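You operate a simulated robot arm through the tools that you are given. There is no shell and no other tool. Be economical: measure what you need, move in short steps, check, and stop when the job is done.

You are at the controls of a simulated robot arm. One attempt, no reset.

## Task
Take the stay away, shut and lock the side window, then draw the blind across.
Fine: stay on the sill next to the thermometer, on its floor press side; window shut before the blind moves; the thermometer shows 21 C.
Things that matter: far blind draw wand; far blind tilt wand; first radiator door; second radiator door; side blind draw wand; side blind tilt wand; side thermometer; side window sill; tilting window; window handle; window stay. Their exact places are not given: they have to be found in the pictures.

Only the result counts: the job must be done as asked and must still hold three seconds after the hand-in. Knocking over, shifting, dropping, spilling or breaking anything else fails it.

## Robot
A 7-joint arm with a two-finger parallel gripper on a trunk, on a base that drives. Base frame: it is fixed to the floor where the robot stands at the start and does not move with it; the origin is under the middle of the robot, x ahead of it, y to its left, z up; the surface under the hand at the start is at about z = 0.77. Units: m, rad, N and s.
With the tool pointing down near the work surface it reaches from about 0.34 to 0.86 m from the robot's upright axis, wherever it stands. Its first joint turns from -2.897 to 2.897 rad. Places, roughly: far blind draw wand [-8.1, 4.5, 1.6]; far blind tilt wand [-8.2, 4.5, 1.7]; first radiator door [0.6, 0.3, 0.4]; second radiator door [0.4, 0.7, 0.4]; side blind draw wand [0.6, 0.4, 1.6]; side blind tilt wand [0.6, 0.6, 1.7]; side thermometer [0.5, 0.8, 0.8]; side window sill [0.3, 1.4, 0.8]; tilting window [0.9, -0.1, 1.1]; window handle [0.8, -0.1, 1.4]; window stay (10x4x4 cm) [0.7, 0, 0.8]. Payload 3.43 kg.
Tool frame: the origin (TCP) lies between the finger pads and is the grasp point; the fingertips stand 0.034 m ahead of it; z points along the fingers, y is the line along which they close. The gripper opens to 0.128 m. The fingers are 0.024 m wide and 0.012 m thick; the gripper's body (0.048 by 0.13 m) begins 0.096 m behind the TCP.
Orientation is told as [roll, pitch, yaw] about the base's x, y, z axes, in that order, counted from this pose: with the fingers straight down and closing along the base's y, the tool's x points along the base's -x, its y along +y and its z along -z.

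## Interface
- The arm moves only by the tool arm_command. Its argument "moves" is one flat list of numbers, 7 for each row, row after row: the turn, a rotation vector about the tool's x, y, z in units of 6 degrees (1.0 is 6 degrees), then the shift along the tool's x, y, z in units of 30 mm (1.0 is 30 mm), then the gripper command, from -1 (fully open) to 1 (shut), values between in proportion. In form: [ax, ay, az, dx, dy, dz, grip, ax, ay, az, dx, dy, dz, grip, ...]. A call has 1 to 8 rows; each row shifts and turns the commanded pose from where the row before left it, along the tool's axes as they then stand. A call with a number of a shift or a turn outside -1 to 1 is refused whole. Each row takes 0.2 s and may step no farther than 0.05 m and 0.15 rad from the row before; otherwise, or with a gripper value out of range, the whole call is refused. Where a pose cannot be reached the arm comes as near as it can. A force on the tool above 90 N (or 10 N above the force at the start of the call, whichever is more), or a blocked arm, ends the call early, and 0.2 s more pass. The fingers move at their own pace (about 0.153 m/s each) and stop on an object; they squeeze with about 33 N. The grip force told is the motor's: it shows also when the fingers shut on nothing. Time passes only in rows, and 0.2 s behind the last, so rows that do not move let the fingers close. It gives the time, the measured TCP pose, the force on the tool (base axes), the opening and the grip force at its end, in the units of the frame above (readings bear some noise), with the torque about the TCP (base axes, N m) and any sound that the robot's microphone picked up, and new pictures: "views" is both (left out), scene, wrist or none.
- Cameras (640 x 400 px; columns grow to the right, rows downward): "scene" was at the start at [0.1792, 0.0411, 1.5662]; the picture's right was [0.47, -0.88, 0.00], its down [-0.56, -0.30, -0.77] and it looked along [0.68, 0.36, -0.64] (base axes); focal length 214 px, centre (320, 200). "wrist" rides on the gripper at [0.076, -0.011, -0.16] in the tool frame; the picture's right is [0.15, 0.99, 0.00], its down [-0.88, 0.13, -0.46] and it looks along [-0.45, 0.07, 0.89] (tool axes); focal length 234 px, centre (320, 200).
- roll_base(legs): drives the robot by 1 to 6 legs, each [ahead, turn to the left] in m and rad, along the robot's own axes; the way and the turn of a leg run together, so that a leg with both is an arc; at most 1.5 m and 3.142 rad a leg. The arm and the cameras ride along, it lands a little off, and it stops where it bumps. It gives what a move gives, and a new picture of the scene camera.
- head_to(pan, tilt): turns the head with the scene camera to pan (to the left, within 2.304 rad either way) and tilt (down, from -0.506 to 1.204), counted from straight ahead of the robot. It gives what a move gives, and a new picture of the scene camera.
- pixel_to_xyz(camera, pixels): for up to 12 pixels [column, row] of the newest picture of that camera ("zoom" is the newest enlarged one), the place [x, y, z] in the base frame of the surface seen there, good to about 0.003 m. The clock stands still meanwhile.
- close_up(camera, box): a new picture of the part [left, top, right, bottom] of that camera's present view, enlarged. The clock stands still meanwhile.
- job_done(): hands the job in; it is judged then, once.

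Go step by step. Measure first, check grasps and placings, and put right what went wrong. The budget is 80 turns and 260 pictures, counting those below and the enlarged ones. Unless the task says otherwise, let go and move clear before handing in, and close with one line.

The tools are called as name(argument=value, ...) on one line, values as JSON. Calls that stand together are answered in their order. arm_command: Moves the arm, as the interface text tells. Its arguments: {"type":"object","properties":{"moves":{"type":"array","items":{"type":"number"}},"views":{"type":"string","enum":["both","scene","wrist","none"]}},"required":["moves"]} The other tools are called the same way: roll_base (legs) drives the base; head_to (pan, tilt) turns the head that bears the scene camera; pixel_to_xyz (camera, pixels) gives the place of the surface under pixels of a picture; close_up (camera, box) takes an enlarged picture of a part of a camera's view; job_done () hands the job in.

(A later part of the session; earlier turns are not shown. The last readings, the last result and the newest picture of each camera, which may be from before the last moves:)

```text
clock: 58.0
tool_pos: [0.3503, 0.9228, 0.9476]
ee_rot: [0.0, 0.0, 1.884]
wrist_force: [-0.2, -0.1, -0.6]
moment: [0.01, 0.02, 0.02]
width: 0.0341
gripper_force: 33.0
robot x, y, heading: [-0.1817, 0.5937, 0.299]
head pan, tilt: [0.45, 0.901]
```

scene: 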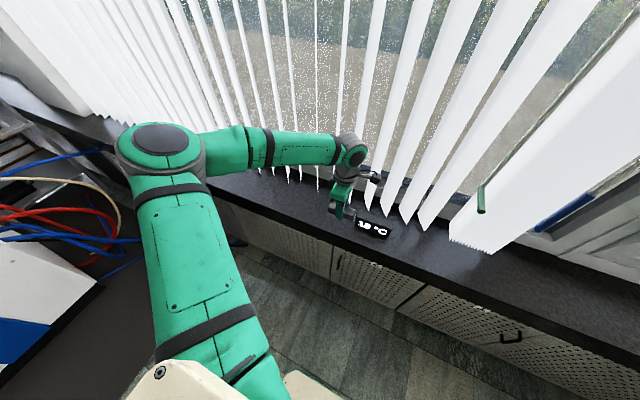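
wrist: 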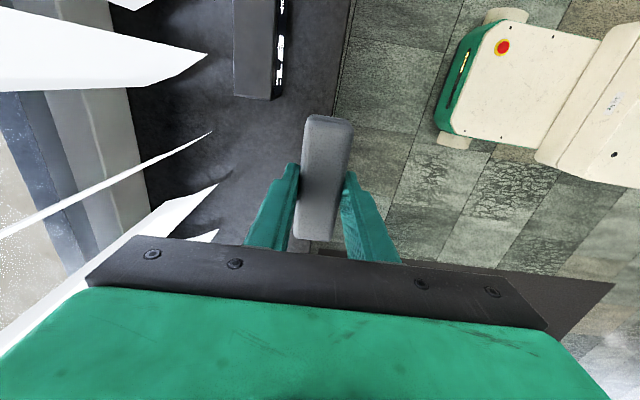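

The stay hangs just beyond the thermometer's press-side end (wrist 260,90). I'll move the last bit in and lower to 0.81.

arm_command(moves=[0, 0, 0, -0.8, -0.6, 0, 1, 0, 0, 0, 0, -0.7, 0, 1, 0, 0, 0, 0, -0.6, 0, 1, 0, 0, 0, 0, 0, 1, 1, 0, 0, 0, 0, 0, 1, 1, 0, 0, 0, 0, 0, 1, 1, 0, 0, 0, 0, 0, 0.8, 1])

```text
clock: 59.6
tool_pos: [0.3969, 0.9636, 0.8336]
ee_rot: [-0.002, -0.001, 1.887]
wrist_force: [0.0, 0.3, -0.3]
moment: [0.0, -0.02, -0.02]
width: 0.0339
gripper_force: 32.9
robot x, y, heading: [-0.183, 0.5922, 0.294]
head pan, tilt: [0.45, 0.901]
```

scene: 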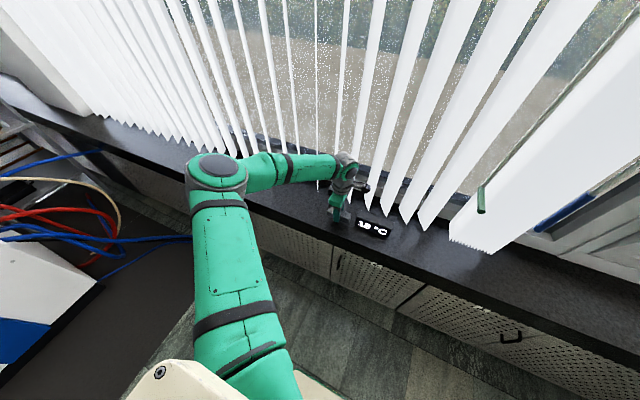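
wrist: 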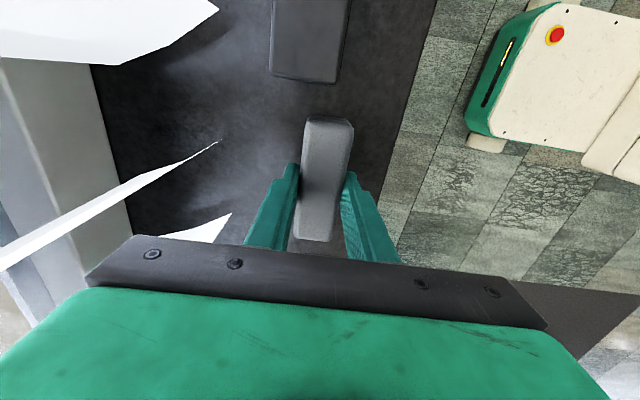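

Clear of thermometer and slats. Lowering to the sill, releasing partway, and lifting away.

arm_command(moves=[0, 0, 0, 0, 0, 0.6, 1, 0, 0, 0, 0, 0, 0.27, 1, 0, 0, 0, 0, 0, 0, 1, 0, 0, 0, 0, 0, 0, 0, 0, 0, 0, 0, 0, 0, 0, 0, 0, 0, 0, 0, -0.7, 0, 0, 0, 0, 0, 0, -1, 0, 0, 0, 0, 0, 0.3, -1, 0], views="wrist")

arm_command(moves=[0, 0, 0, 0, 0.5, -1, 0, 0, 0, 0, 0, 1, -1, 0, 0, 0, 0, 0, 1, -1, 0, 0, 0, 0, 0, 1, 0, 0, 0, 0, 0, 0, 1, 0, 0, 0, 0, 0, 0, 1, 0, 0, 0, 0, 0, 0, 1, 0, 0, 0, 0, 0, 1, 1, 0, 0])

```text
clock: 61.4
tool_pos: [0.3873, 0.9613, 0.8892]
ee_rot: [0.002, 0.001, 1.885]
wrist_force: [-0.7, -0.8, 0.1]
moment: [-0.02, 0.0, 0.03]
width: 0.0639
gripper_force: 0.0
robot x, y, heading: [-0.1784, 0.5935, 0.294]
head pan, tilt: [0.45, 0.901]
```

wrist: 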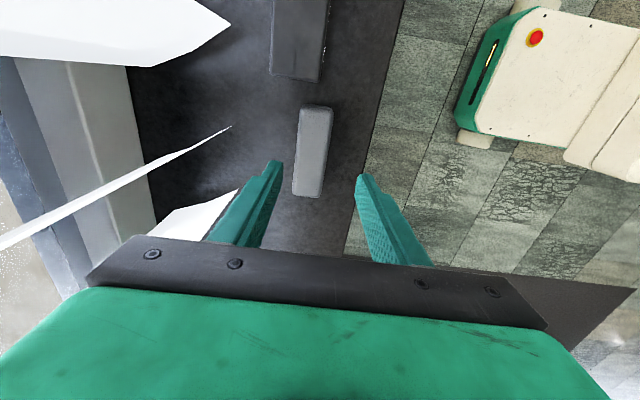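

```text
clock: 63.2
tool_pos: [0.1825, 0.8668, 0.978]
ee_rot: [0.001, -0.001, 1.887]
wrist_force: [0.2, 0.0, -0.3]
moment: [-0.01, 0.05, 0.0]
width: 0.064
gripper_force: 0.0
robot x, y, heading: [-0.1809, 0.5947, 0.301]
head pan, tilt: [0.45, 0.901]
```

scene: 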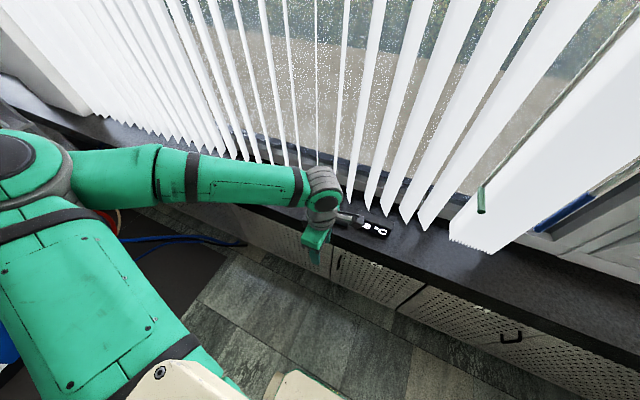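
wrist: 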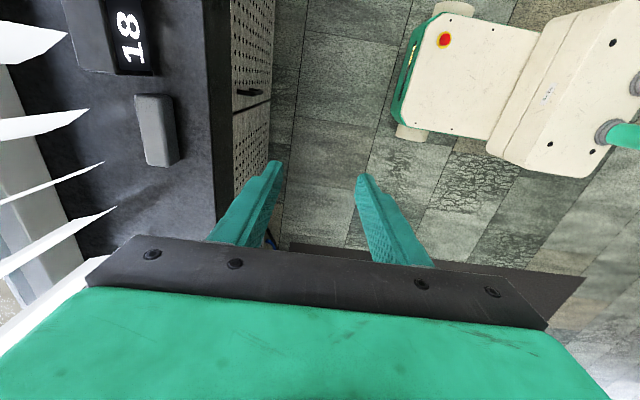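

The stay rests next to the thermometer on the press side (wrist 155,130). Now I'll drive back along the wall to stand in front of the window.

roll_base(legs=[[0, -1.554], [0.75, 0], [0, 1.571]])

head_to(pan=-0.3, tilt=0.25)

close_up(camera="scene", box=[240, 160, 400, 260])

```text
clock: 75.8
tool_pos: [0.4128, 0.1384, 0.9778]
ee_rot: [0.002, -0.002, 1.849]
wrist_force: [-0.6, 0.8, -0.6]
moment: [-0.01, 0.01, -0.01]
width: 0.064
gripper_force: 0.1
robot x, y, heading: [0.0383, -0.1172, 0.262]
head pan, tilt: [0.45, 0.901]
```

scene: 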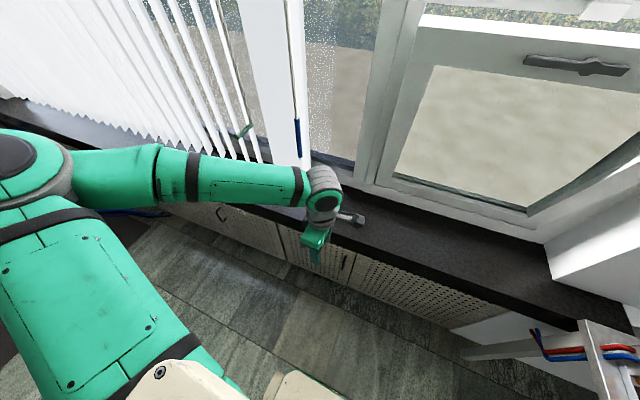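

```text
clock: 76.9
tool_pos: [0.4119, 0.1396, 0.9775]
ee_rot: [0.001, 0.0, 1.85]
wrist_force: [-0.3, 0.1, -0.4]
moment: [-0.01, 0.05, -0.02]
width: 0.0641
gripper_force: 0.0
robot x, y, heading: [0.0367, -0.1141, 0.257]
head pan, tilt: [-0.3, 0.25]
```

scene: 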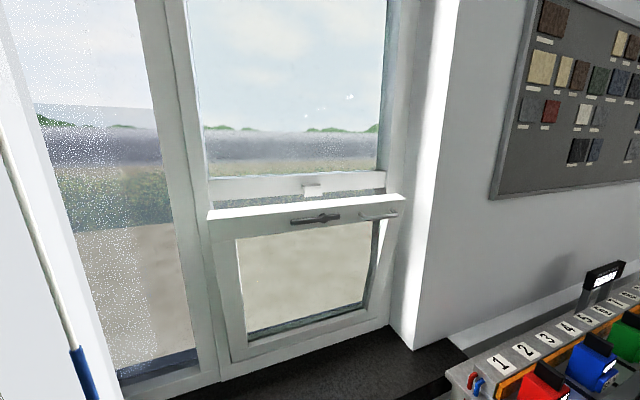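

```text
4.00 times, centred on (320, 210) of scene
```

zoom: 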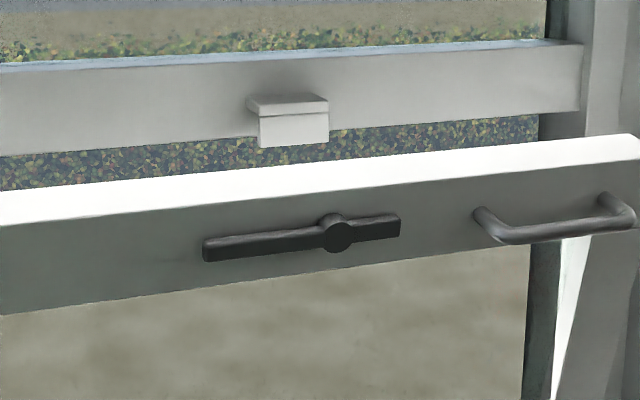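

The window handle (zoom 337,233) has a long left arm and a short right arm, with a hook keeper above at zoom (293,120): the long end must go down after shutting. I'll bring the gripper horizontal, pointing at the window.

pixel_to_xyz(camera="zoom", pixels=[[210, 252], [337, 233], [395, 226], [335, 216], [293, 130], [293, 105], [293, 145], [150, 260], [150, 225], [100, 295], [500, 237], [600, 205]])

arm_command(moves=[0, 0, 0, 0, -1, -1, 1, 0, 0, 0, 0, -1, -1, 1, 0, 0, 0, 0, -1, -1, 1, 0, 0, 0, 0, -1, -1, 1, 1, 0, 0, 0, -1, -1, 1, 1, 0, 0, 0, 0, 0, 1, 1, 0, 0, 0, 0, 0, 1, 1, 0, 0, 0, 0, 0, 1], views="none")

arm_command(moves=[1, 0, 0, 0, 0, 0, 1, 1, 0, 0, 0, 0, 0, 1, 1, 0, 0, 0, 0, 0, 1, 1, 0, 0, 0, 0, 0, 1, 1, 0, 0, 0, 0, 0, 1, 1, 0, 0, 0, 0, 0, 1, 1, 0, 0, 0, 0, 0, 1, 1, 0, 0, 0, 0, 0, 1])

```text
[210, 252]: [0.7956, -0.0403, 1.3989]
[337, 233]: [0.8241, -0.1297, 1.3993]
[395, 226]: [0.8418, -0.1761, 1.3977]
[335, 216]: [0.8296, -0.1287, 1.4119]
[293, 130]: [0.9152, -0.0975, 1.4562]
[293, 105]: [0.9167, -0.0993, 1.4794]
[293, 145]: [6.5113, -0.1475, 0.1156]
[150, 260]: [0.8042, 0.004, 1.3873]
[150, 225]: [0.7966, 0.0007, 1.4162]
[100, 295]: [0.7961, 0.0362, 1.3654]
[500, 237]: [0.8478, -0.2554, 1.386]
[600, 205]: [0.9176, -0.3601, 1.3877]
```

```text
clock: 78.7
tool_pos: [0.5569, 0.1811, 1.1288]
ee_rot: [-0.42, -0.002, 1.847]
wrist_force: [-0.1, 0.5, -0.1]
moment: [-0.02, 0.01, 0.03]
width: 0.0
gripper_force: 32.6
robot x, y, heading: [0.0418, -0.116, 0.263]
head pan, tilt: [-0.3, 0.25]
```

```text
clock: 80.5
tool_pos: [0.5565, 0.1804, 1.1282]
ee_rot: [-1.259, 0.0, 1.849]
wrist_force: [0.1, -1.4, -0.1]
moment: [0.02, -0.04, 0.0]
width: 0.0001
gripper_force: 32.3
robot x, y, heading: [0.0373, -0.1189, 0.256]
head pan, tilt: [-0.3, 0.25]
```

scene: 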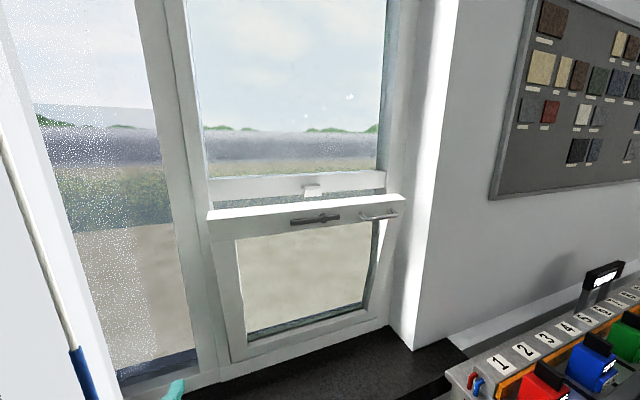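
wrist: 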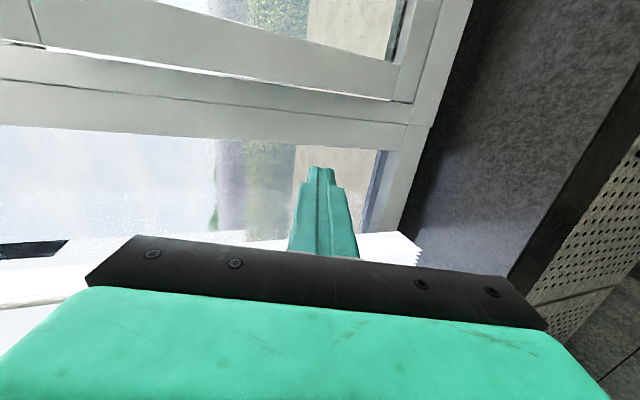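

Three more 6° turns, then up and right to face the left part of the top rail.

arm_command(moves=[1, 0, 0, 0, 0, 0, 1, 1, 0, 0, 0, 0, 0, 1, 1, 0, 0, 0, 0, 0, 1, 0, 0, 0, 0.8, -1, 0, 1, 0, 0, 0, 0.8, -1, 0, 1, 0, 0, 0, 0.8, -1, 0, 1, 0, 0, 0, 0.8, -1, 0, 1, 0, 0, 0, 0.8, -1, 0, 1], views="none")

arm_command(moves=[0, 0, 0, 1, -1, 0, 1, 0, 0, 0, 1, -1, 0, 1, 0, 0, 0, 1, -1, 0, 1, 0, 0, 0, 0.5, -0.7, 0, 1, 0, 0, 0, 0, 0, 1, 1, 0, 0, 0, 0, 0, 1, 1, 0, 0, 0, 0, 0, 0, 1])

```text
clock: 82.3
tool_pos: [0.6064, 0.1346, 1.238]
ee_rot: [-1.569, -0.002, 1.848]
wrist_force: [2.8, -6.6, -0.9]
moment: [0.01, -0.01, 0.88]
width: 0.0001
gripper_force: 33.8
out of reach, approached as far as the arm can: row 4, 5, 6, 7, 8
robot x, y, heading: [0.0397, -0.1162, 0.258]
head pan, tilt: [-0.3, 0.25]
```

```text
clock: 83.9
tool_pos: [0.6224, 0.1217, 1.2835]
ee_rot: [-1.564, 0.001, 1.84]
wrist_force: [0.4, -0.1, -0.7]
moment: [-0.02, 0.0, -0.01]
width: 0.0
gripper_force: 33.2
out of reach, approached as far as the arm can: row 1, 2, 3, 4, 5, 6
robot x, y, heading: [0.0396, -0.1173, 0.259]
head pan, tilt: [-0.3, 0.25]
```

scene: 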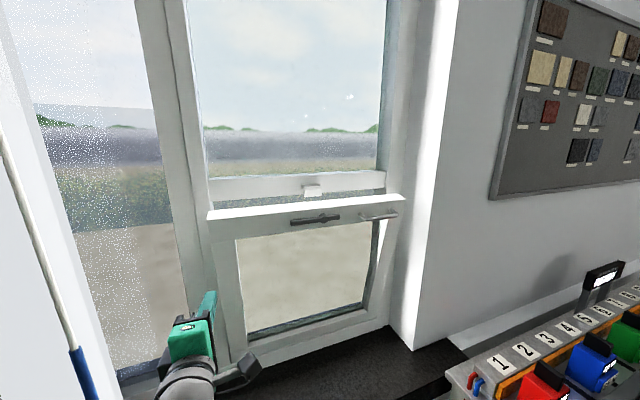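
wrist: 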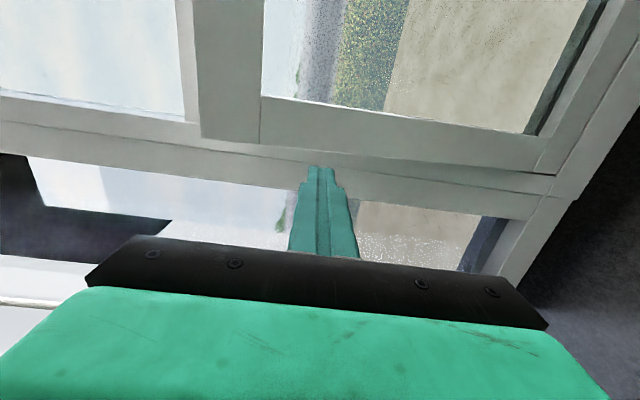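

The horizontal pose runs into a reach limit at z≈1.28. I'll pitch the tool 30° downward and try rising that way.

arm_command(moves=[-1, 0, 0, 0, 0, 0, 1, -1, 0, 0, 0, 0, 0, 1, -1, 0, 0, 0, 0, 0, 1, -1, 0, 0, 0, 0, 0, 1, -1, 0, 0, 0, 0, 0, 1, 0, 0, 0, 0, -0.86, -0.5, 1, 0, 0, 0, 0, -0.86, -0.5, 1, 0, 0, 0, 0, -0.86, -0.5, 1], views="none")

arm_command(moves=[0, 0, 0, 1, 0, 0, 1, 0, 0, 0, 1, 0, 0, 1, 0, 0, 0, 1, 0, 0, 1, 0, 0, 0, 1, 0, 0, 1])

```text
clock: 85.7
tool_pos: [0.622, 0.1219, 1.3745]
ee_rot: [-1.047, 0.0, 1.848]
wrist_force: [0.7, -0.2, -0.4]
moment: [-0.05, -0.01, -0.02]
width: 0.0
gripper_force: 33.2
robot x, y, heading: [0.0425, -0.1167, 0.255]
head pan, tilt: [-0.3, 0.25]
```

```text
clock: 86.7
tool_pos: [0.6553, 0.0067, 1.3744]
ee_rot: [-1.047, -0.001, 1.851]
wrist_force: [-0.4, 0.3, 0.4]
moment: [-0.03, 0.01, -0.06]
width: 0.0
gripper_force: 32.7
robot x, y, heading: [0.0397, -0.1153, 0.258]
head pan, tilt: [-0.3, 0.25]
```

scene: 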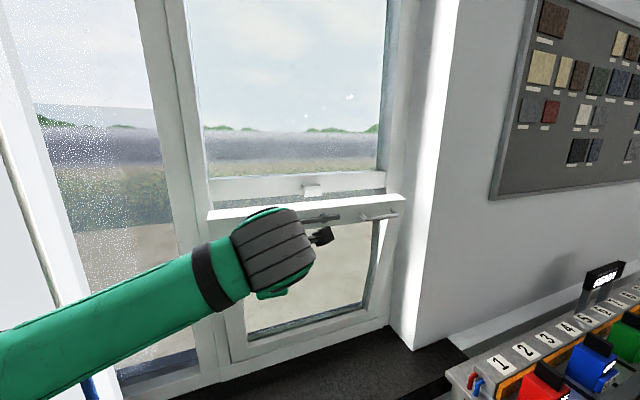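
wrist: 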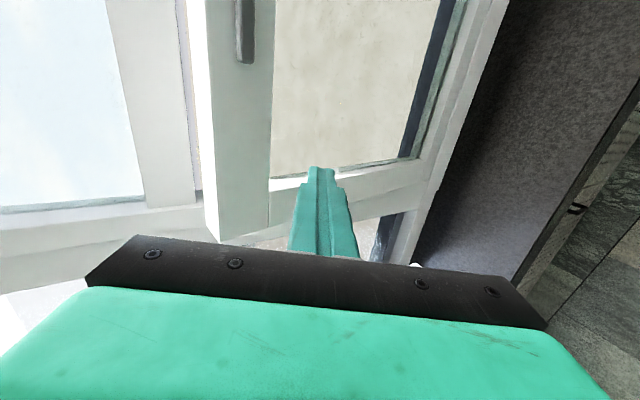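

That works. The tip is at u≈0.2, n≈0.655; I'll raise 4 cm and push towards the window.

arm_command(moves=[0, 0, 0, 0.8, -0.86, -0.5, 1, 0, 0, 0, 0, -0.25, -0.15, 1, 0, 0, 0, 0, -0.5, 0.86, 1, 0, 0, 0, 0, -0.5, 0.86, 1, 0, 0, 0, 0, -0.5, 0.86, 1, 0, 0, 0, 0, -0.25, 0.43, 1, 0, 0, 0, 0, -0.25, 0.43, 1])

```text
clock: 88.3
tool_pos: [0.7772, 0.0166, 1.4134]
ee_rot: [-1.048, 0.0, 1.846]
wrist_force: [-6.0, -1.7, 3.1]
moment: [0.03, -0.07, 0.01]
width: 0.0003
gripper_force: 33.0
robot x, y, heading: [0.0382, -0.1196, 0.256]
head pan, tilt: [-0.3, 0.25]
```

scene: 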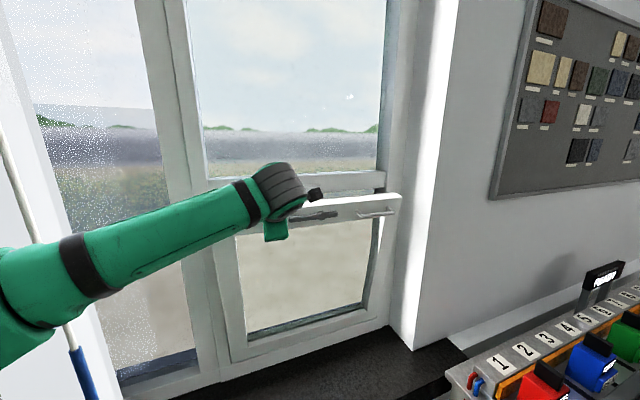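
wrist: 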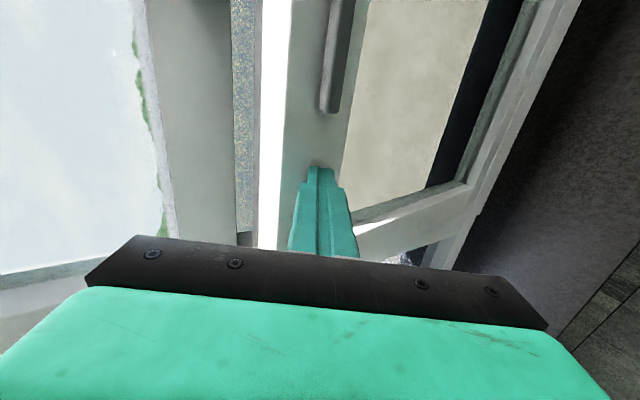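

Contact made (6 N) on the rail left of the handle and the gap is narrowing. I'll keep pushing.

arm_command(moves=[0, 0, 0, 0, -0.25, 0.43, 1, 0, 0, 0, 0, -0.25, 0.43, 1, 0, 0, 0, 0, -0.25, 0.43, 1, 0, 0, 0, 0, -0.25, 0.43, 1, 0, 0, 0, 0, -0.25, 0.43, 1])

```text
clock: 89.5
tool_pos: [0.8472, 0.0366, 1.4121]
ee_rot: [-1.047, -0.001, 1.849]
wrist_force: [-2.5, 0.7, 0.3]
moment: [-0.01, 0.01, 0.07]
width: 0.0
gripper_force: 32.2
robot x, y, heading: [0.0391, -0.1188, 0.26]
head pan, tilt: [-0.3, 0.25]
```

scene: 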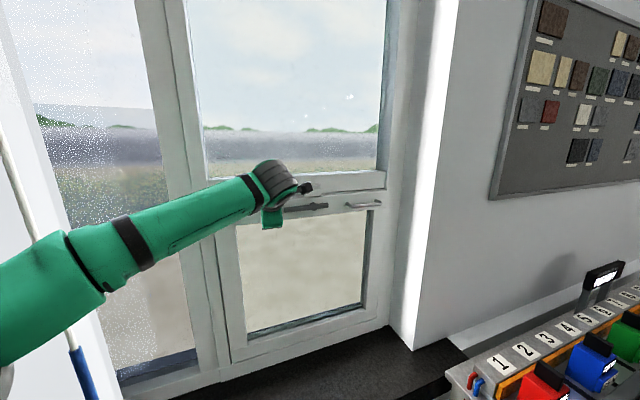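
wrist: 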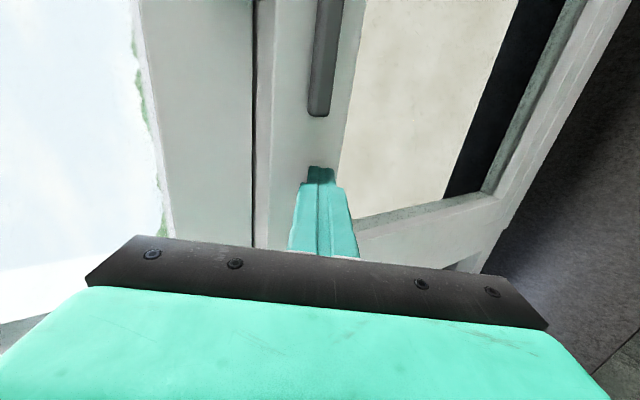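

Nearly shut. A few more small pushes until the force rises.

arm_command(moves=[0, 0, 0, 0, -0.1, 0.17, 1, 0, 0, 0, 0, -0.1, 0.17, 1, 0, 0, 0, 0, -0.1, 0.17, 1, 0, 0, 0, 0, 0, 0, 1])

close_up(camera="scene", box=[240, 150, 400, 250])

```text
clock: 90.5
tool_pos: [0.8657, 0.0419, 1.4112]
ee_rot: [-1.046, 0.0, 1.847]
wrist_force: [-3.0, 1.1, -1.2]
moment: [-0.03, 0.05, 0.09]
width: 0.0
gripper_force: 33.1
robot x, y, heading: [0.0372, -0.1162, 0.255]
head pan, tilt: [-0.3, 0.25]
```

scene: 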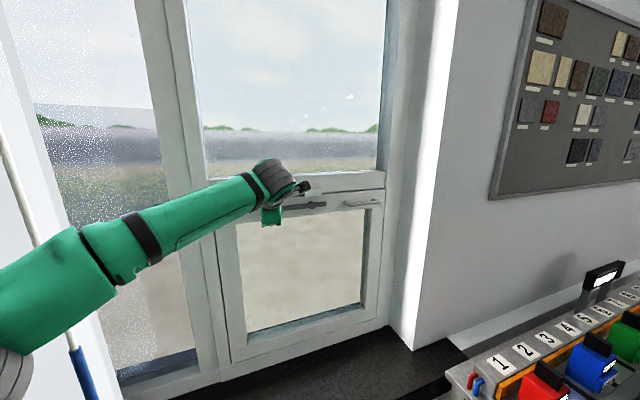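
wrist: 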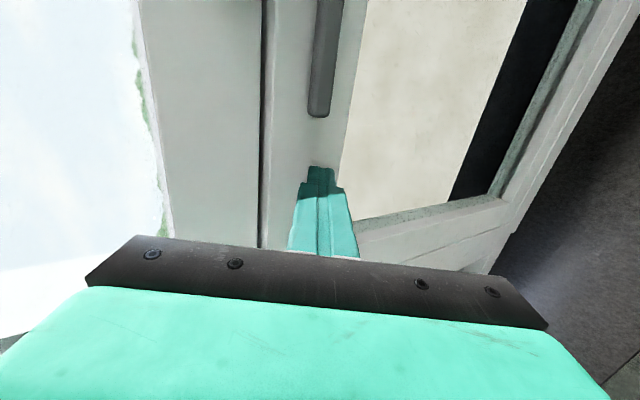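

```text
4.00 times, centred on (320, 200) of scene
```

zoom: 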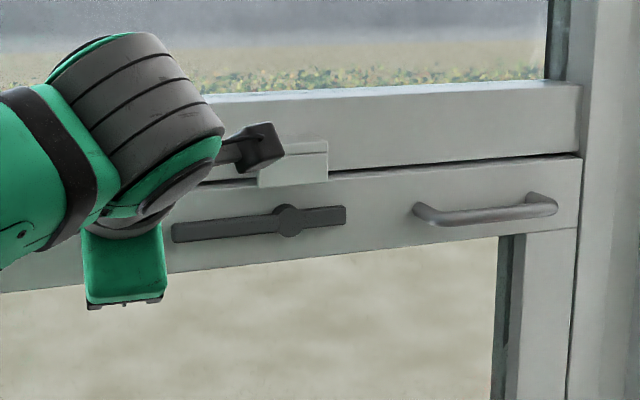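

Still only 3 N, so not yet at the stop. Pushing further.

arm_command(moves=[0, 0, 0, 0, -0.1, 0.17, 1, 0, 0, 0, 0, -0.1, 0.17, 1, 0, 0, 0, 0, -0.1, 0.17, 1, 0, 0, 0, 0, -0.1, 0.17, 1, 0, 0, 0, 0, 0, 0, 1])

close_up(camera="scene", box=[240, 150, 400, 250])

```text
clock: 91.1
tool_pos: [0.8672, 0.0411, 1.4129]
ee_rot: [-1.037, 0.001, 1.85]
wrist_force: [-59.3, -6.5, 7.7]
moment: [0.13, 0.27, 1.02]
width: 0.0
gripper_force: 33.7
robot x, y, heading: [0.0366, -0.1166, 0.257]
head pan, tilt: [-0.3, 0.25]
stopped in row 2: the force on the tool passed its limit at 104 N (the readings are from after the stop); the commanded pose is now the measured one
```

scene: 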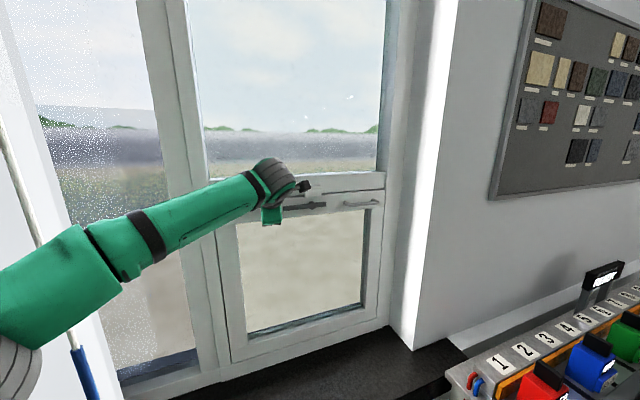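
wrist: 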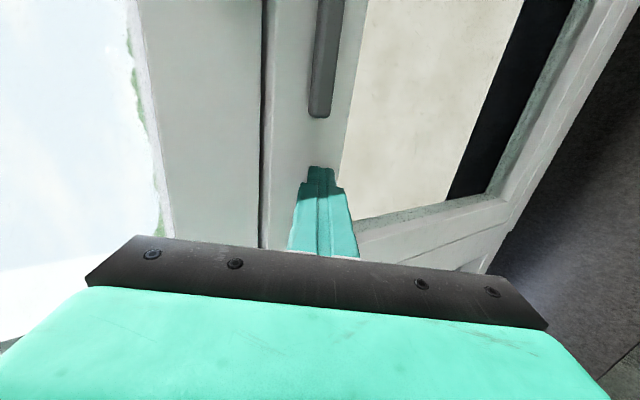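

```text
4.00 times, centred on (320, 200) of scene
```

zoom: 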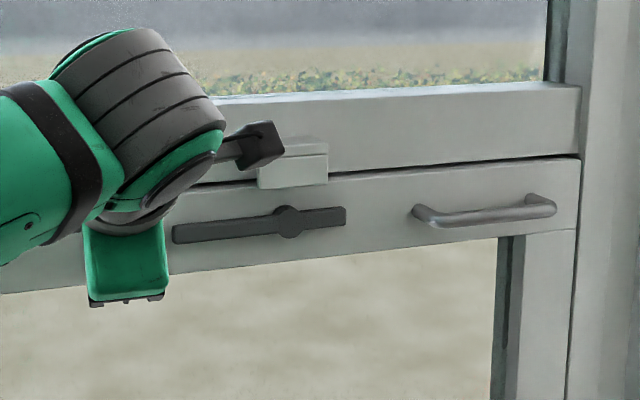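

The window is at its stop. I'll measure the handle in its closed position before backing off.

pixel_to_xyz(camera="zoom", pixels=[[178, 233], [290, 221], [342, 216], [230, 227], [290, 207], [290, 235], [293, 170], [293, 183], [320, 170], [400, 190], [230, 200], [400, 220]])

arm_command(moves=[0, 0, 0, 0, 0.25, -0.43, 1, 0, 0, 0, 0, 0.25, -0.43, 1, 0, 0, 0, 0, 0.25, -0.43, 1, 0, 0, 0, 0, 0, 0, 1])

close_up(camera="scene", box=[240, 150, 400, 250])

```text
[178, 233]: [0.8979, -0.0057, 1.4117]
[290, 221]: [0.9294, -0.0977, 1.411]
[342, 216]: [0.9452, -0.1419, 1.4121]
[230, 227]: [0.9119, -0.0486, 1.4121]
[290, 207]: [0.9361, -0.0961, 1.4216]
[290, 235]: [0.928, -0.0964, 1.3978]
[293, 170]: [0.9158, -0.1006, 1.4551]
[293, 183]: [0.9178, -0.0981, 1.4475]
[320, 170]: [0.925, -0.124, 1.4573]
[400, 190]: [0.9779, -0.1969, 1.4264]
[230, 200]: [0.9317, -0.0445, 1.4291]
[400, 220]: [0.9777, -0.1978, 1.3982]
```

```text
clock: 92.1
tool_pos: [0.827, 0.0295, 1.4109]
ee_rot: [-1.033, -0.001, 1.849]
wrist_force: [0.4, 0.0, 0.1]
moment: [-0.03, 0.0, 0.04]
width: 0.0
gripper_force: 33.1
robot x, y, heading: [0.0381, -0.1161, 0.259]
head pan, tilt: [-0.3, 0.25]
```

scene: 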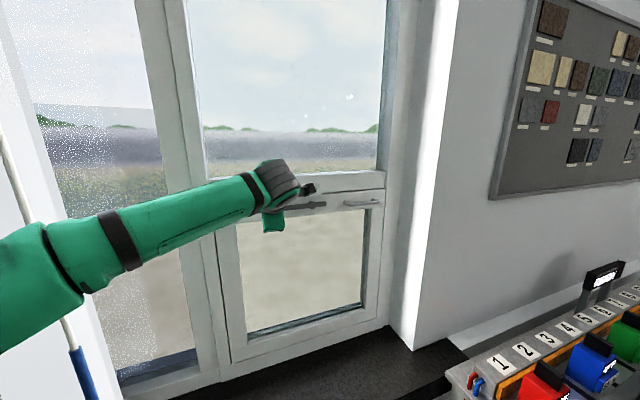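
wrist: 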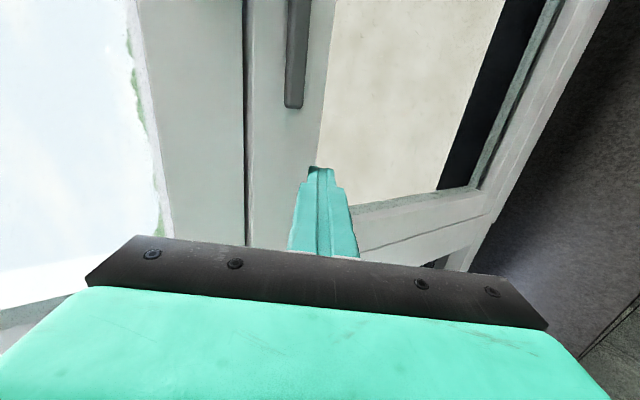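

```text
4.00 times, centred on (320, 200) of scene
```

zoom: 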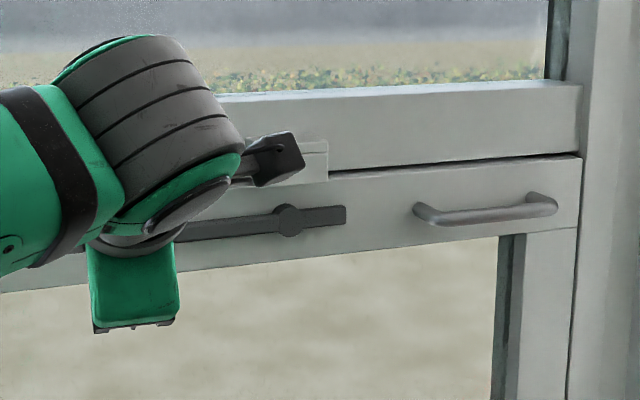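

The window stays shut by itself. Handle boss at u≈0.38, z≈1.411; long end at u≈0.283. I'll back off and level the tool for pushing the long end down.

arm_command(moves=[0, 0, 0, 0, 0.5, -0.86, 1, 0, 0, 0, 0, 0.25, -0.43, 1, 1, 0, 0, 0, 0, 0, 1, 1, 0, 0, 0, 0, 0, 1, 1, 0, 0, 0, 0, 0, 1, 1, 0, 0, 0, 0, 0, 1, 1, 0, 0, 0, 0, 0, 1, 0, 0, 0, 0, 0, 0, 1])

```text
clock: 93.9
tool_pos: [0.7846, 0.0175, 1.4102]
ee_rot: [-1.561, 0.001, 1.847]
wrist_force: [0.3, -0.7, -0.3]
moment: [-0.01, 0.02, -0.02]
width: 0.0002
gripper_force: 33.1
robot x, y, heading: [0.037, -0.1157, 0.258]
head pan, tilt: [-0.3, 0.25]
```

scene: 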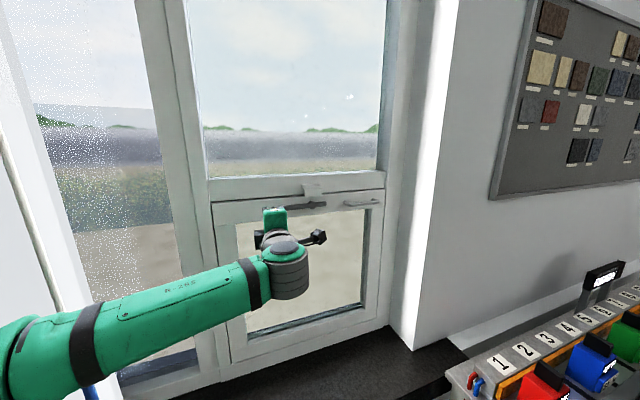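
wrist: 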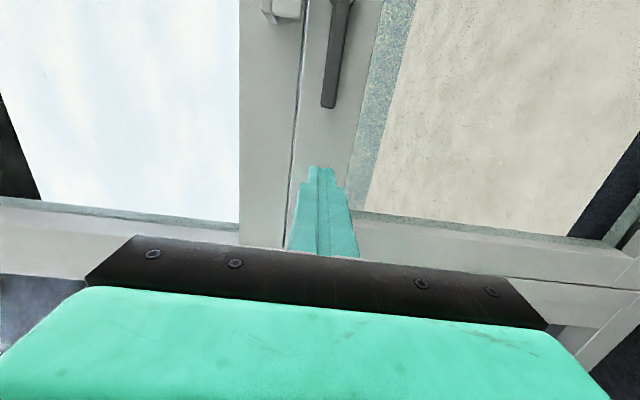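

Level pose reached. Now moving above the long end (u≈0.305, z≈1.445), then in towards the rail.

arm_command(moves=[0, 0, 0, 0.85, -0.6, 0, 1, 0, 0, 0, 0.85, -0.56, 0, 1, 0, 0, 0, 0.85, 0, 0.5, 1, 0, 0, 0, 0, 0, 1, 1, 0, 0, 0, 0, 0, 0.8, 1, 0, 0, 0, 0, 0, 0.35, 1, 0, 0, 0, 0, 0, 0, 1])

close_up(camera="scene", box=[240, 150, 400, 250])

```text
clock: 95.5
tool_pos: [0.8827, -0.0321, 1.4432]
ee_rot: [-1.56, 0.001, 1.85]
wrist_force: [0.0, 0.8, -0.9]
moment: [0.03, 0.01, 0.03]
width: 0.0001
gripper_force: 32.7
robot x, y, heading: [0.0359, -0.1196, 0.258]
head pan, tilt: [-0.3, 0.25]
```

scene: 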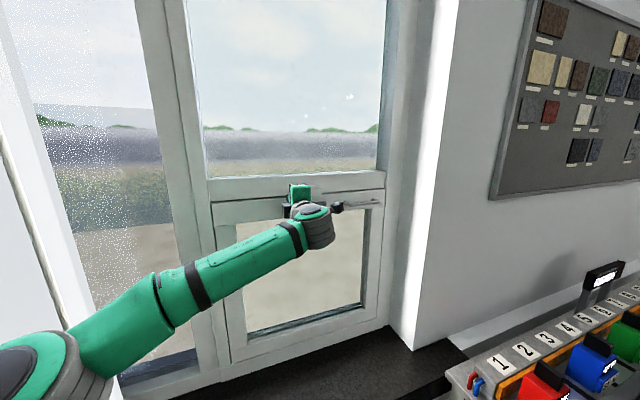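
wrist: 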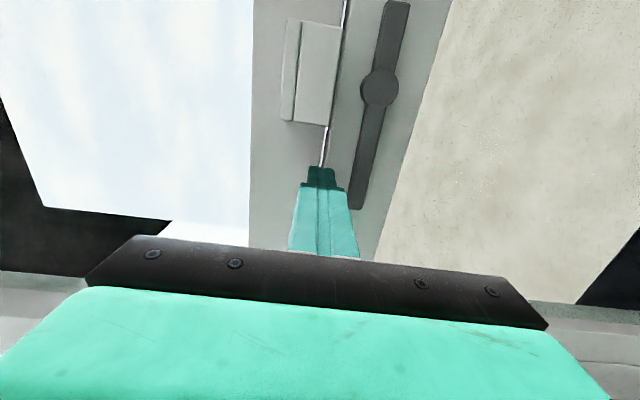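

```text
4.00 times, centred on (320, 200) of scene
```

zoom: 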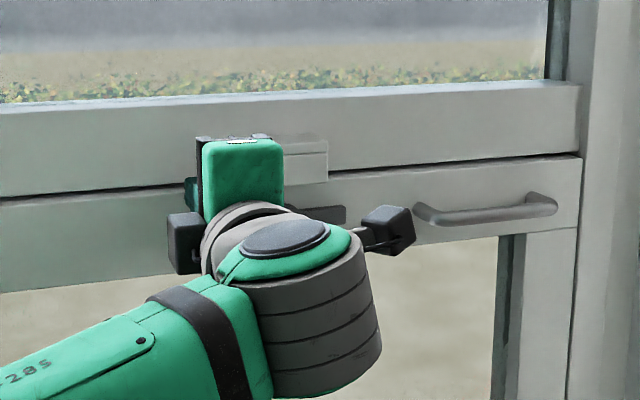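

The finger is just above the long end of the handle (wrist 320,175 versus bar end 357,205). Sweeping along the arc: down, then right.

arm_command(moves=[0, 0, 0, 0.1, 0.5, 0, 1, 0, 0, 0, 0, 0.6, 0, 1, 0, 0, 0, 0, 0.6, 0, 1, 0, 0, 0, 0.3, 0.55, 0, 1, 0, 0, 0, 0.33, 0.5, 0, 1])

```text
clock: 96.7
tool_pos: [0.8879, -0.0537, 1.362]
ee_rot: [-1.56, -0.001, 1.851]
wrist_force: [0.1, 0.0, -0.9]
moment: [0.0, 0.01, 0.01]
width: 0.0
gripper_force: 32.5
robot x, y, heading: [0.0389, -0.1153, 0.265]
head pan, tilt: [-0.3, 0.25]
```

scene: 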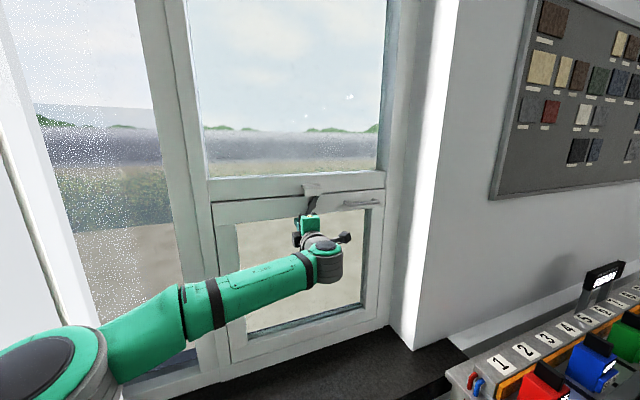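
wrist: 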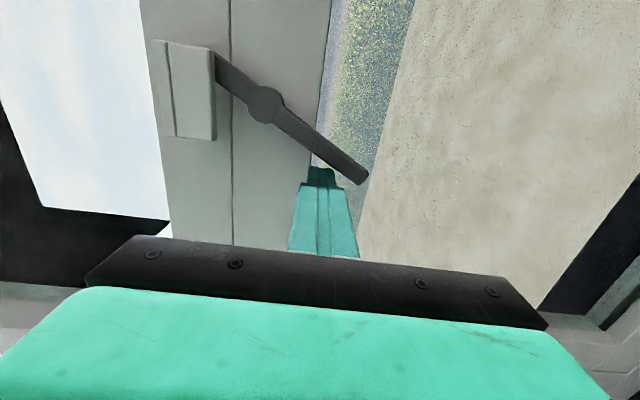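

The handle turns freely, with the short end moving in behind the keeper. Continuing to vertical.

arm_command(moves=[0, 0, 0, 0.5, 0.35, 0, 1, 0, 0, 0, 0.5, 0.3, 0, 1, 0, 0, 0, 0.4, 0.05, 0, 1, 0, 0, 0, 0.2, 0, 0, 1, 0, 0, 0, 0, 0, 0, 1])

```text
clock: 97.9
tool_pos: [0.8991, -0.0872, 1.3422]
ee_rot: [-1.56, 0.0, 1.874]
wrist_force: [-7.2, 53.8, -1.0]
moment: [-0.02, -0.28, 0.82]
width: 0.0002
gripper_force: 33.1
robot x, y, heading: [0.0367, -0.1175, 0.261]
head pan, tilt: [-0.3, 0.25]
```

scene: 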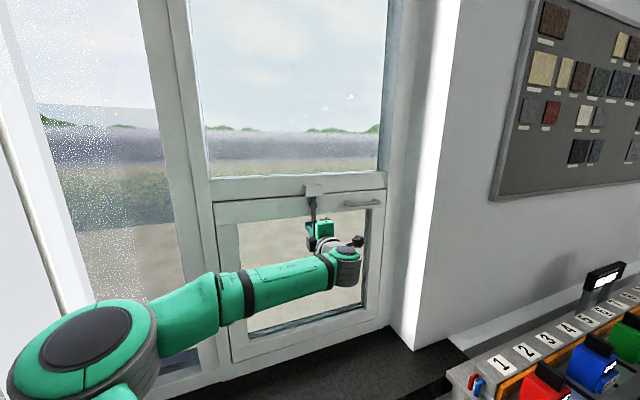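
wrist: 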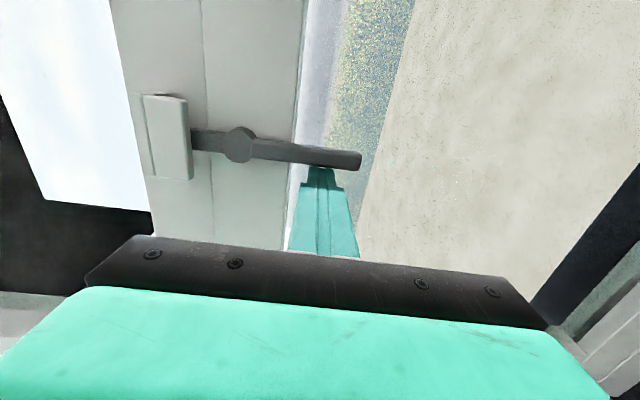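

The handle is vertical at its stop (54 N), short end behind the keeper: locked. Backing off and checking the handle and thermometer.

arm_command(moves=[0, 0, 0, -0.5, 0, 0, 1, 0, 0, 0, -0.3, 0, -0.5, 1, 0, 0, 0, 0, 0, -1, 1, 0, 0, 0, 0, 0, -1, 1, 0, 0, 0, 0, 0, -1, 1, 0, 0, 0, 0, 0, -1, 1, 0, 0, 0, 0, 0, -1, 1], views="none")

close_up(camera="scene", box=[240, 150, 400, 250])

head_to(pan=0.75, tilt=0.6)

close_up(camera="scene", box=[200, 80, 520, 280])

```text
clock: 99.5
tool_pos: [0.7366, -0.1227, 1.3433]
ee_rot: [-1.56, -0.001, 1.85]
wrist_force: [1.1, 0.4, -0.7]
moment: [0.0, 0.01, 0.01]
width: 0.0002
gripper_force: 33.0
robot x, y, heading: [0.0364, -0.1152, 0.258]
head pan, tilt: [-0.3, 0.25]
```

```text
4.00 times, centred on (320, 200) of scene
```

zoom: 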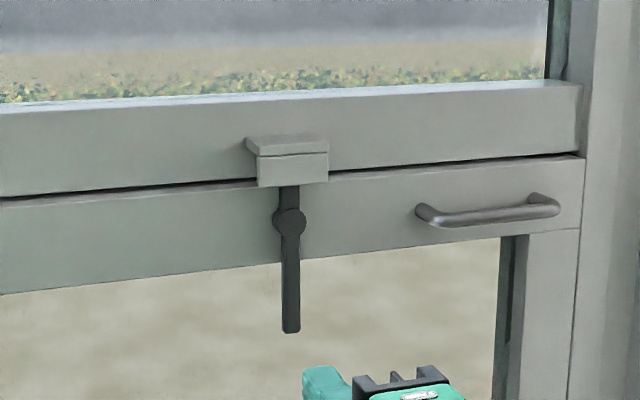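

```text
clock: 100.8
tool_pos: [0.7374, -0.1217, 1.3423]
ee_rot: [-1.558, -0.001, 1.849]
wrist_force: [0.3, -0.1, 0.4]
moment: [0.0, 0.0, 0.05]
width: 0.0001
gripper_force: 32.8
robot x, y, heading: [0.0389, -0.1182, 0.26]
head pan, tilt: [0.75, 0.6]
```

scene: 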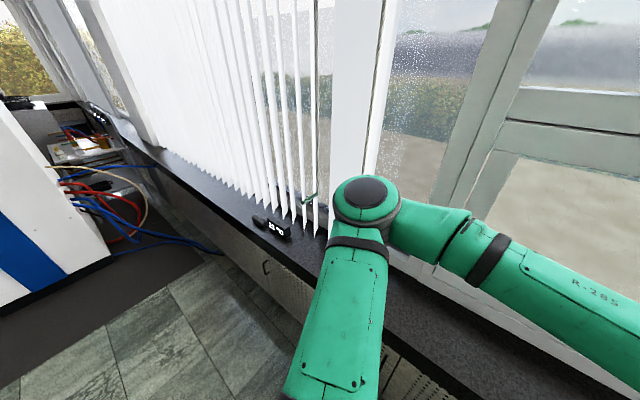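

```text
2.00 times, centred on (360, 180) of scene
```

zoom: 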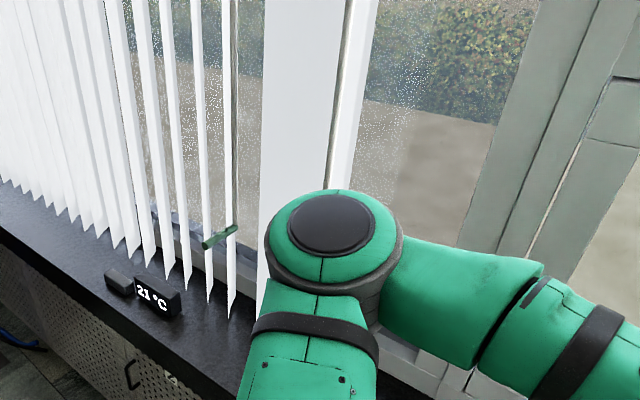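

The thermometer now reads 21 °C and the window is locked. Next, the blind: I'll retreat, pitch the tool 30° down and turn the fingers to close sideways for the blue draw wand.

arm_command(moves=[0, 0, 0, 0, 0, -1, 1, 0, 0, 0, 0, 0, -1, 1, -1, 0, 0, 0, 0, 0, -1, -1, 0, 0, 0, 0, 0, -1, -1, 0, 0, 0, 0, 0, -1, -1, 0, 0, 0, 0, 0, -1, -1, 0, 0, 0, 0, 0, -1], views="none")

arm_command(moves=[0, 0, 1, 0, 0, 0, -1, 0, 0, 1, 0, 0, 0, -1, 0, 0, 1, 0, 0, 0, -1, 0, 0, 1, 0, 0, 0, -1, 0, 0, 1, 0, 0, 0, -1, 0, 0, 1, 0, 0, 0, -1, 0, 0, 1, 0, 0, 0, -1, 0, 0, 1, 0, 0, 0, -1], views="none")

arm_command(moves=[0, 0, 1, 0, 0, 0, -1, 0, 0, 1, 0, 0, 0, -1, 0, 0, 1, 0, 0, 0, -1, 0, 0, 1, 0, 0, 0, -1, 0, 0, 1, 0, 0, 0, -1, 0, 0, 1, 0, 0, 0, -1, 0, 0, 1, 0, 0, 0, -1])

```text
clock: 102.4
tool_pos: [0.6777, -0.1393, 1.3436]
ee_rot: [-1.034, 0.0, 1.848]
wrist_force: [-0.1, 0.3, 0.3]
moment: [0.02, 0.0, 0.03]
width: 0.1279
gripper_force: 0.0
robot x, y, heading: [0.0382, -0.1184, 0.259]
head pan, tilt: [0.75, 0.6]
```

```text
clock: 104.2
tool_pos: [0.6799, -0.1369, 1.331]
ee_rot: [-0.827, -0.658, 1.322]
wrist_force: [0.6, -0.2, -0.1]
moment: [0.0, -0.03, 0.02]
width: 0.1281
gripper_force: 0.1
robot x, y, heading: [0.0378, -0.1151, 0.259]
head pan, tilt: [0.75, 0.6]
```

```text
clock: 105.8
tool_pos: [0.6808, -0.1371, 1.3313]
ee_rot: [-0.042, -1.003, 0.314]
wrist_force: [0.2, 0.6, -0.3]
moment: [-0.01, -0.01, -0.01]
width: 0.1279
gripper_force: 0.1
robot x, y, heading: [0.0405, -0.1192, 0.254]
head pan, tilt: [0.75, 0.6]
```

scene: 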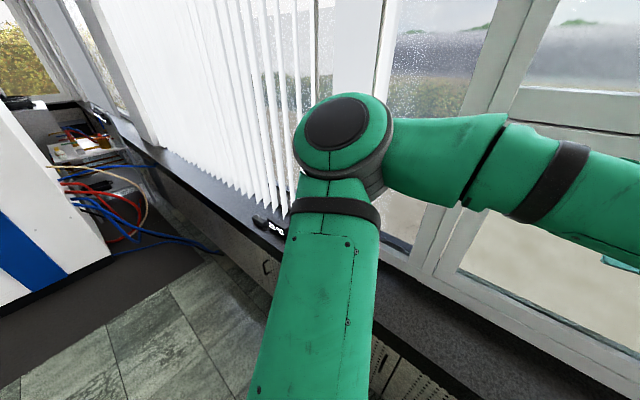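
wrist: 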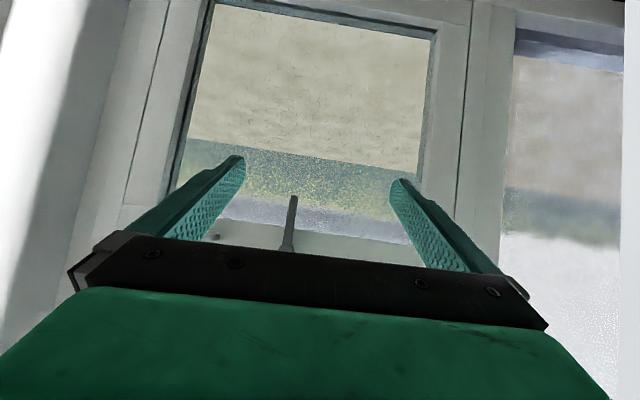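

Good pose. Before moving left I'll check the elbow position relative to the slats and re-measure the wand.

pixel_to_xyz(camera="scene", pixels=[[335, 120], [370, 105], [400, 140], [440, 160], [500, 160], [345, 90], [380, 60], [350, 60]])

arm_command(moves=[0, 0, 0, 0.8, 0.6, -0.5, -1, 0, 0, 0, 0.8, 0.6, -0.5, -1, 0, 0, 0, 0.8, 0.6, -0.5, -1, 0, 0, 0, 0.8, 0.6, -0.5, -1, 0, 0, 0, 0.3, 1, 0, -1, 0, 0, 0, 0, 1, 0, -1])

```text
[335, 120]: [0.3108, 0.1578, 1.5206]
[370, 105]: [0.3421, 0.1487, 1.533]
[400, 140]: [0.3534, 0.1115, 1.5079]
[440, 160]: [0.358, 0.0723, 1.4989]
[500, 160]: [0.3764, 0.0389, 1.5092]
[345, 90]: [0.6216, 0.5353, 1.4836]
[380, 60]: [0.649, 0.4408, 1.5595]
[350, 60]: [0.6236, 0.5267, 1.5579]
```

```text
clock: 107.2
tool_pos: [0.5594, -0.0439, 1.2985]
ee_rot: [0.008, -1.036, 0.271]
wrist_force: [0.2, -0.7, -0.5]
moment: [0.01, 0.0, 0.07]
width: 0.128
gripper_force: 0.1
out of reach, approached as far as the arm can: row 5, 6
robot x, y, heading: [0.0395, -0.1166, 0.255]
head pan, tilt: [0.75, 0.6]
```

scene: 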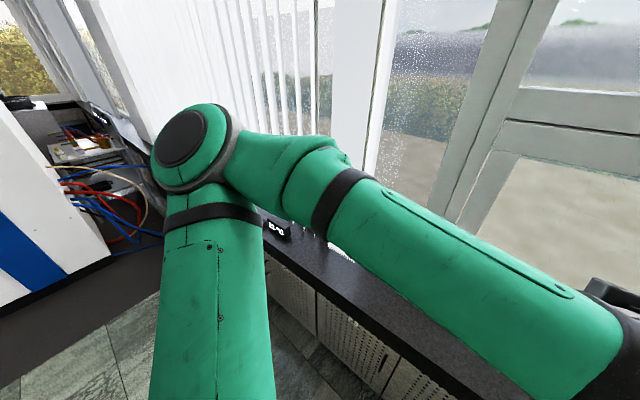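
wrist: 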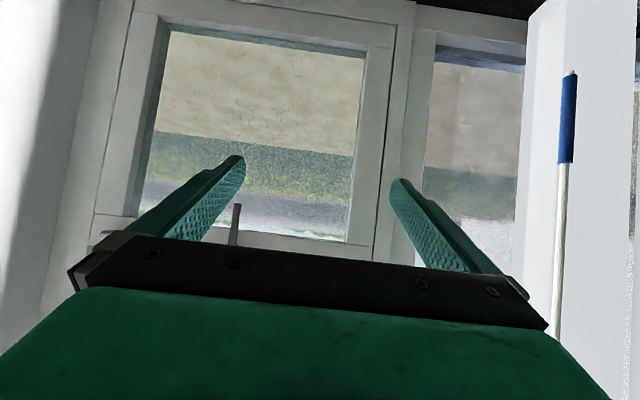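

A wrist limit again in the folded pose. I'll make the tool steeper (about 49° down) and move left and forward together; the blue wand is visible at wrist (567,120).

arm_command(moves=[0, 1, 0, 0, 0, 0, -1, 0, 1, 0, 0, 0, 0, -1, 0, 1, 0, 0, 0, 0, -1, 0, 0, 0, 0, 1, 0.5, -1, 0, 0, 0, 0, 1, 0.5, -1, 0, 0, 0, 0, 1, 0.5, -1, 0, 0, 0, 0, 1, 0.5, -1, 0, 0, 0, 0, 1, 0.5, -1], views="none")

arm_command(moves=[0, 0, 0, 0, 1, 0.5, -1, 0, 0, 0, 0, 1, 0.5, -1, 0, 0, 0, 0, 1, 0.4, -1, 0, 0, 0, 0, 1, 0.4, -1, 0, 0, 0, 0, 1, 0.4, -1, 0, 0, 0, 0, 1, 0, -1])

```text
clock: 109.0
tool_pos: [0.5672, 0.1147, 1.2418]
ee_rot: [0.001, -0.724, 0.279]
wrist_force: [0.5, -1.2, -0.3]
moment: [0.03, 0.04, 0.03]
width: 0.1277
gripper_force: 0.1
robot x, y, heading: [0.039, -0.1173, 0.26]
head pan, tilt: [0.75, 0.6]
```

```text
clock: 110.4
tool_pos: [0.5586, 0.2995, 1.1933]
ee_rot: [0.0, -0.719, 0.278]
wrist_force: [-0.4, -0.6, -0.6]
moment: [0.05, -0.01, 0.06]
width: 0.1278
gripper_force: 0.0
robot x, y, heading: [0.0399, -0.1198, 0.259]
head pan, tilt: [0.75, 0.6]
```

scene: 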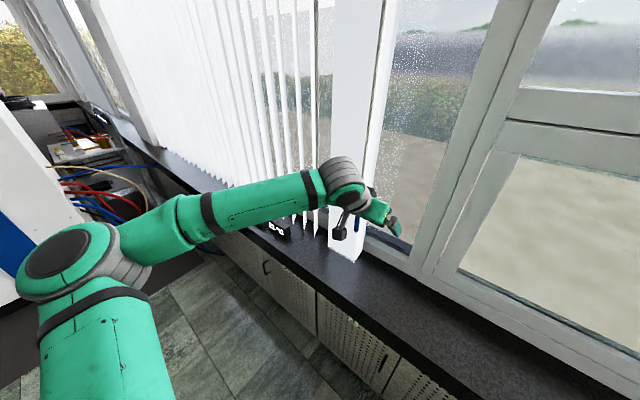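
wrist: 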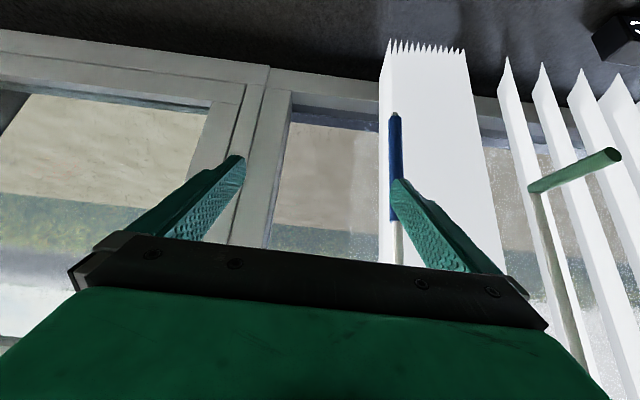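

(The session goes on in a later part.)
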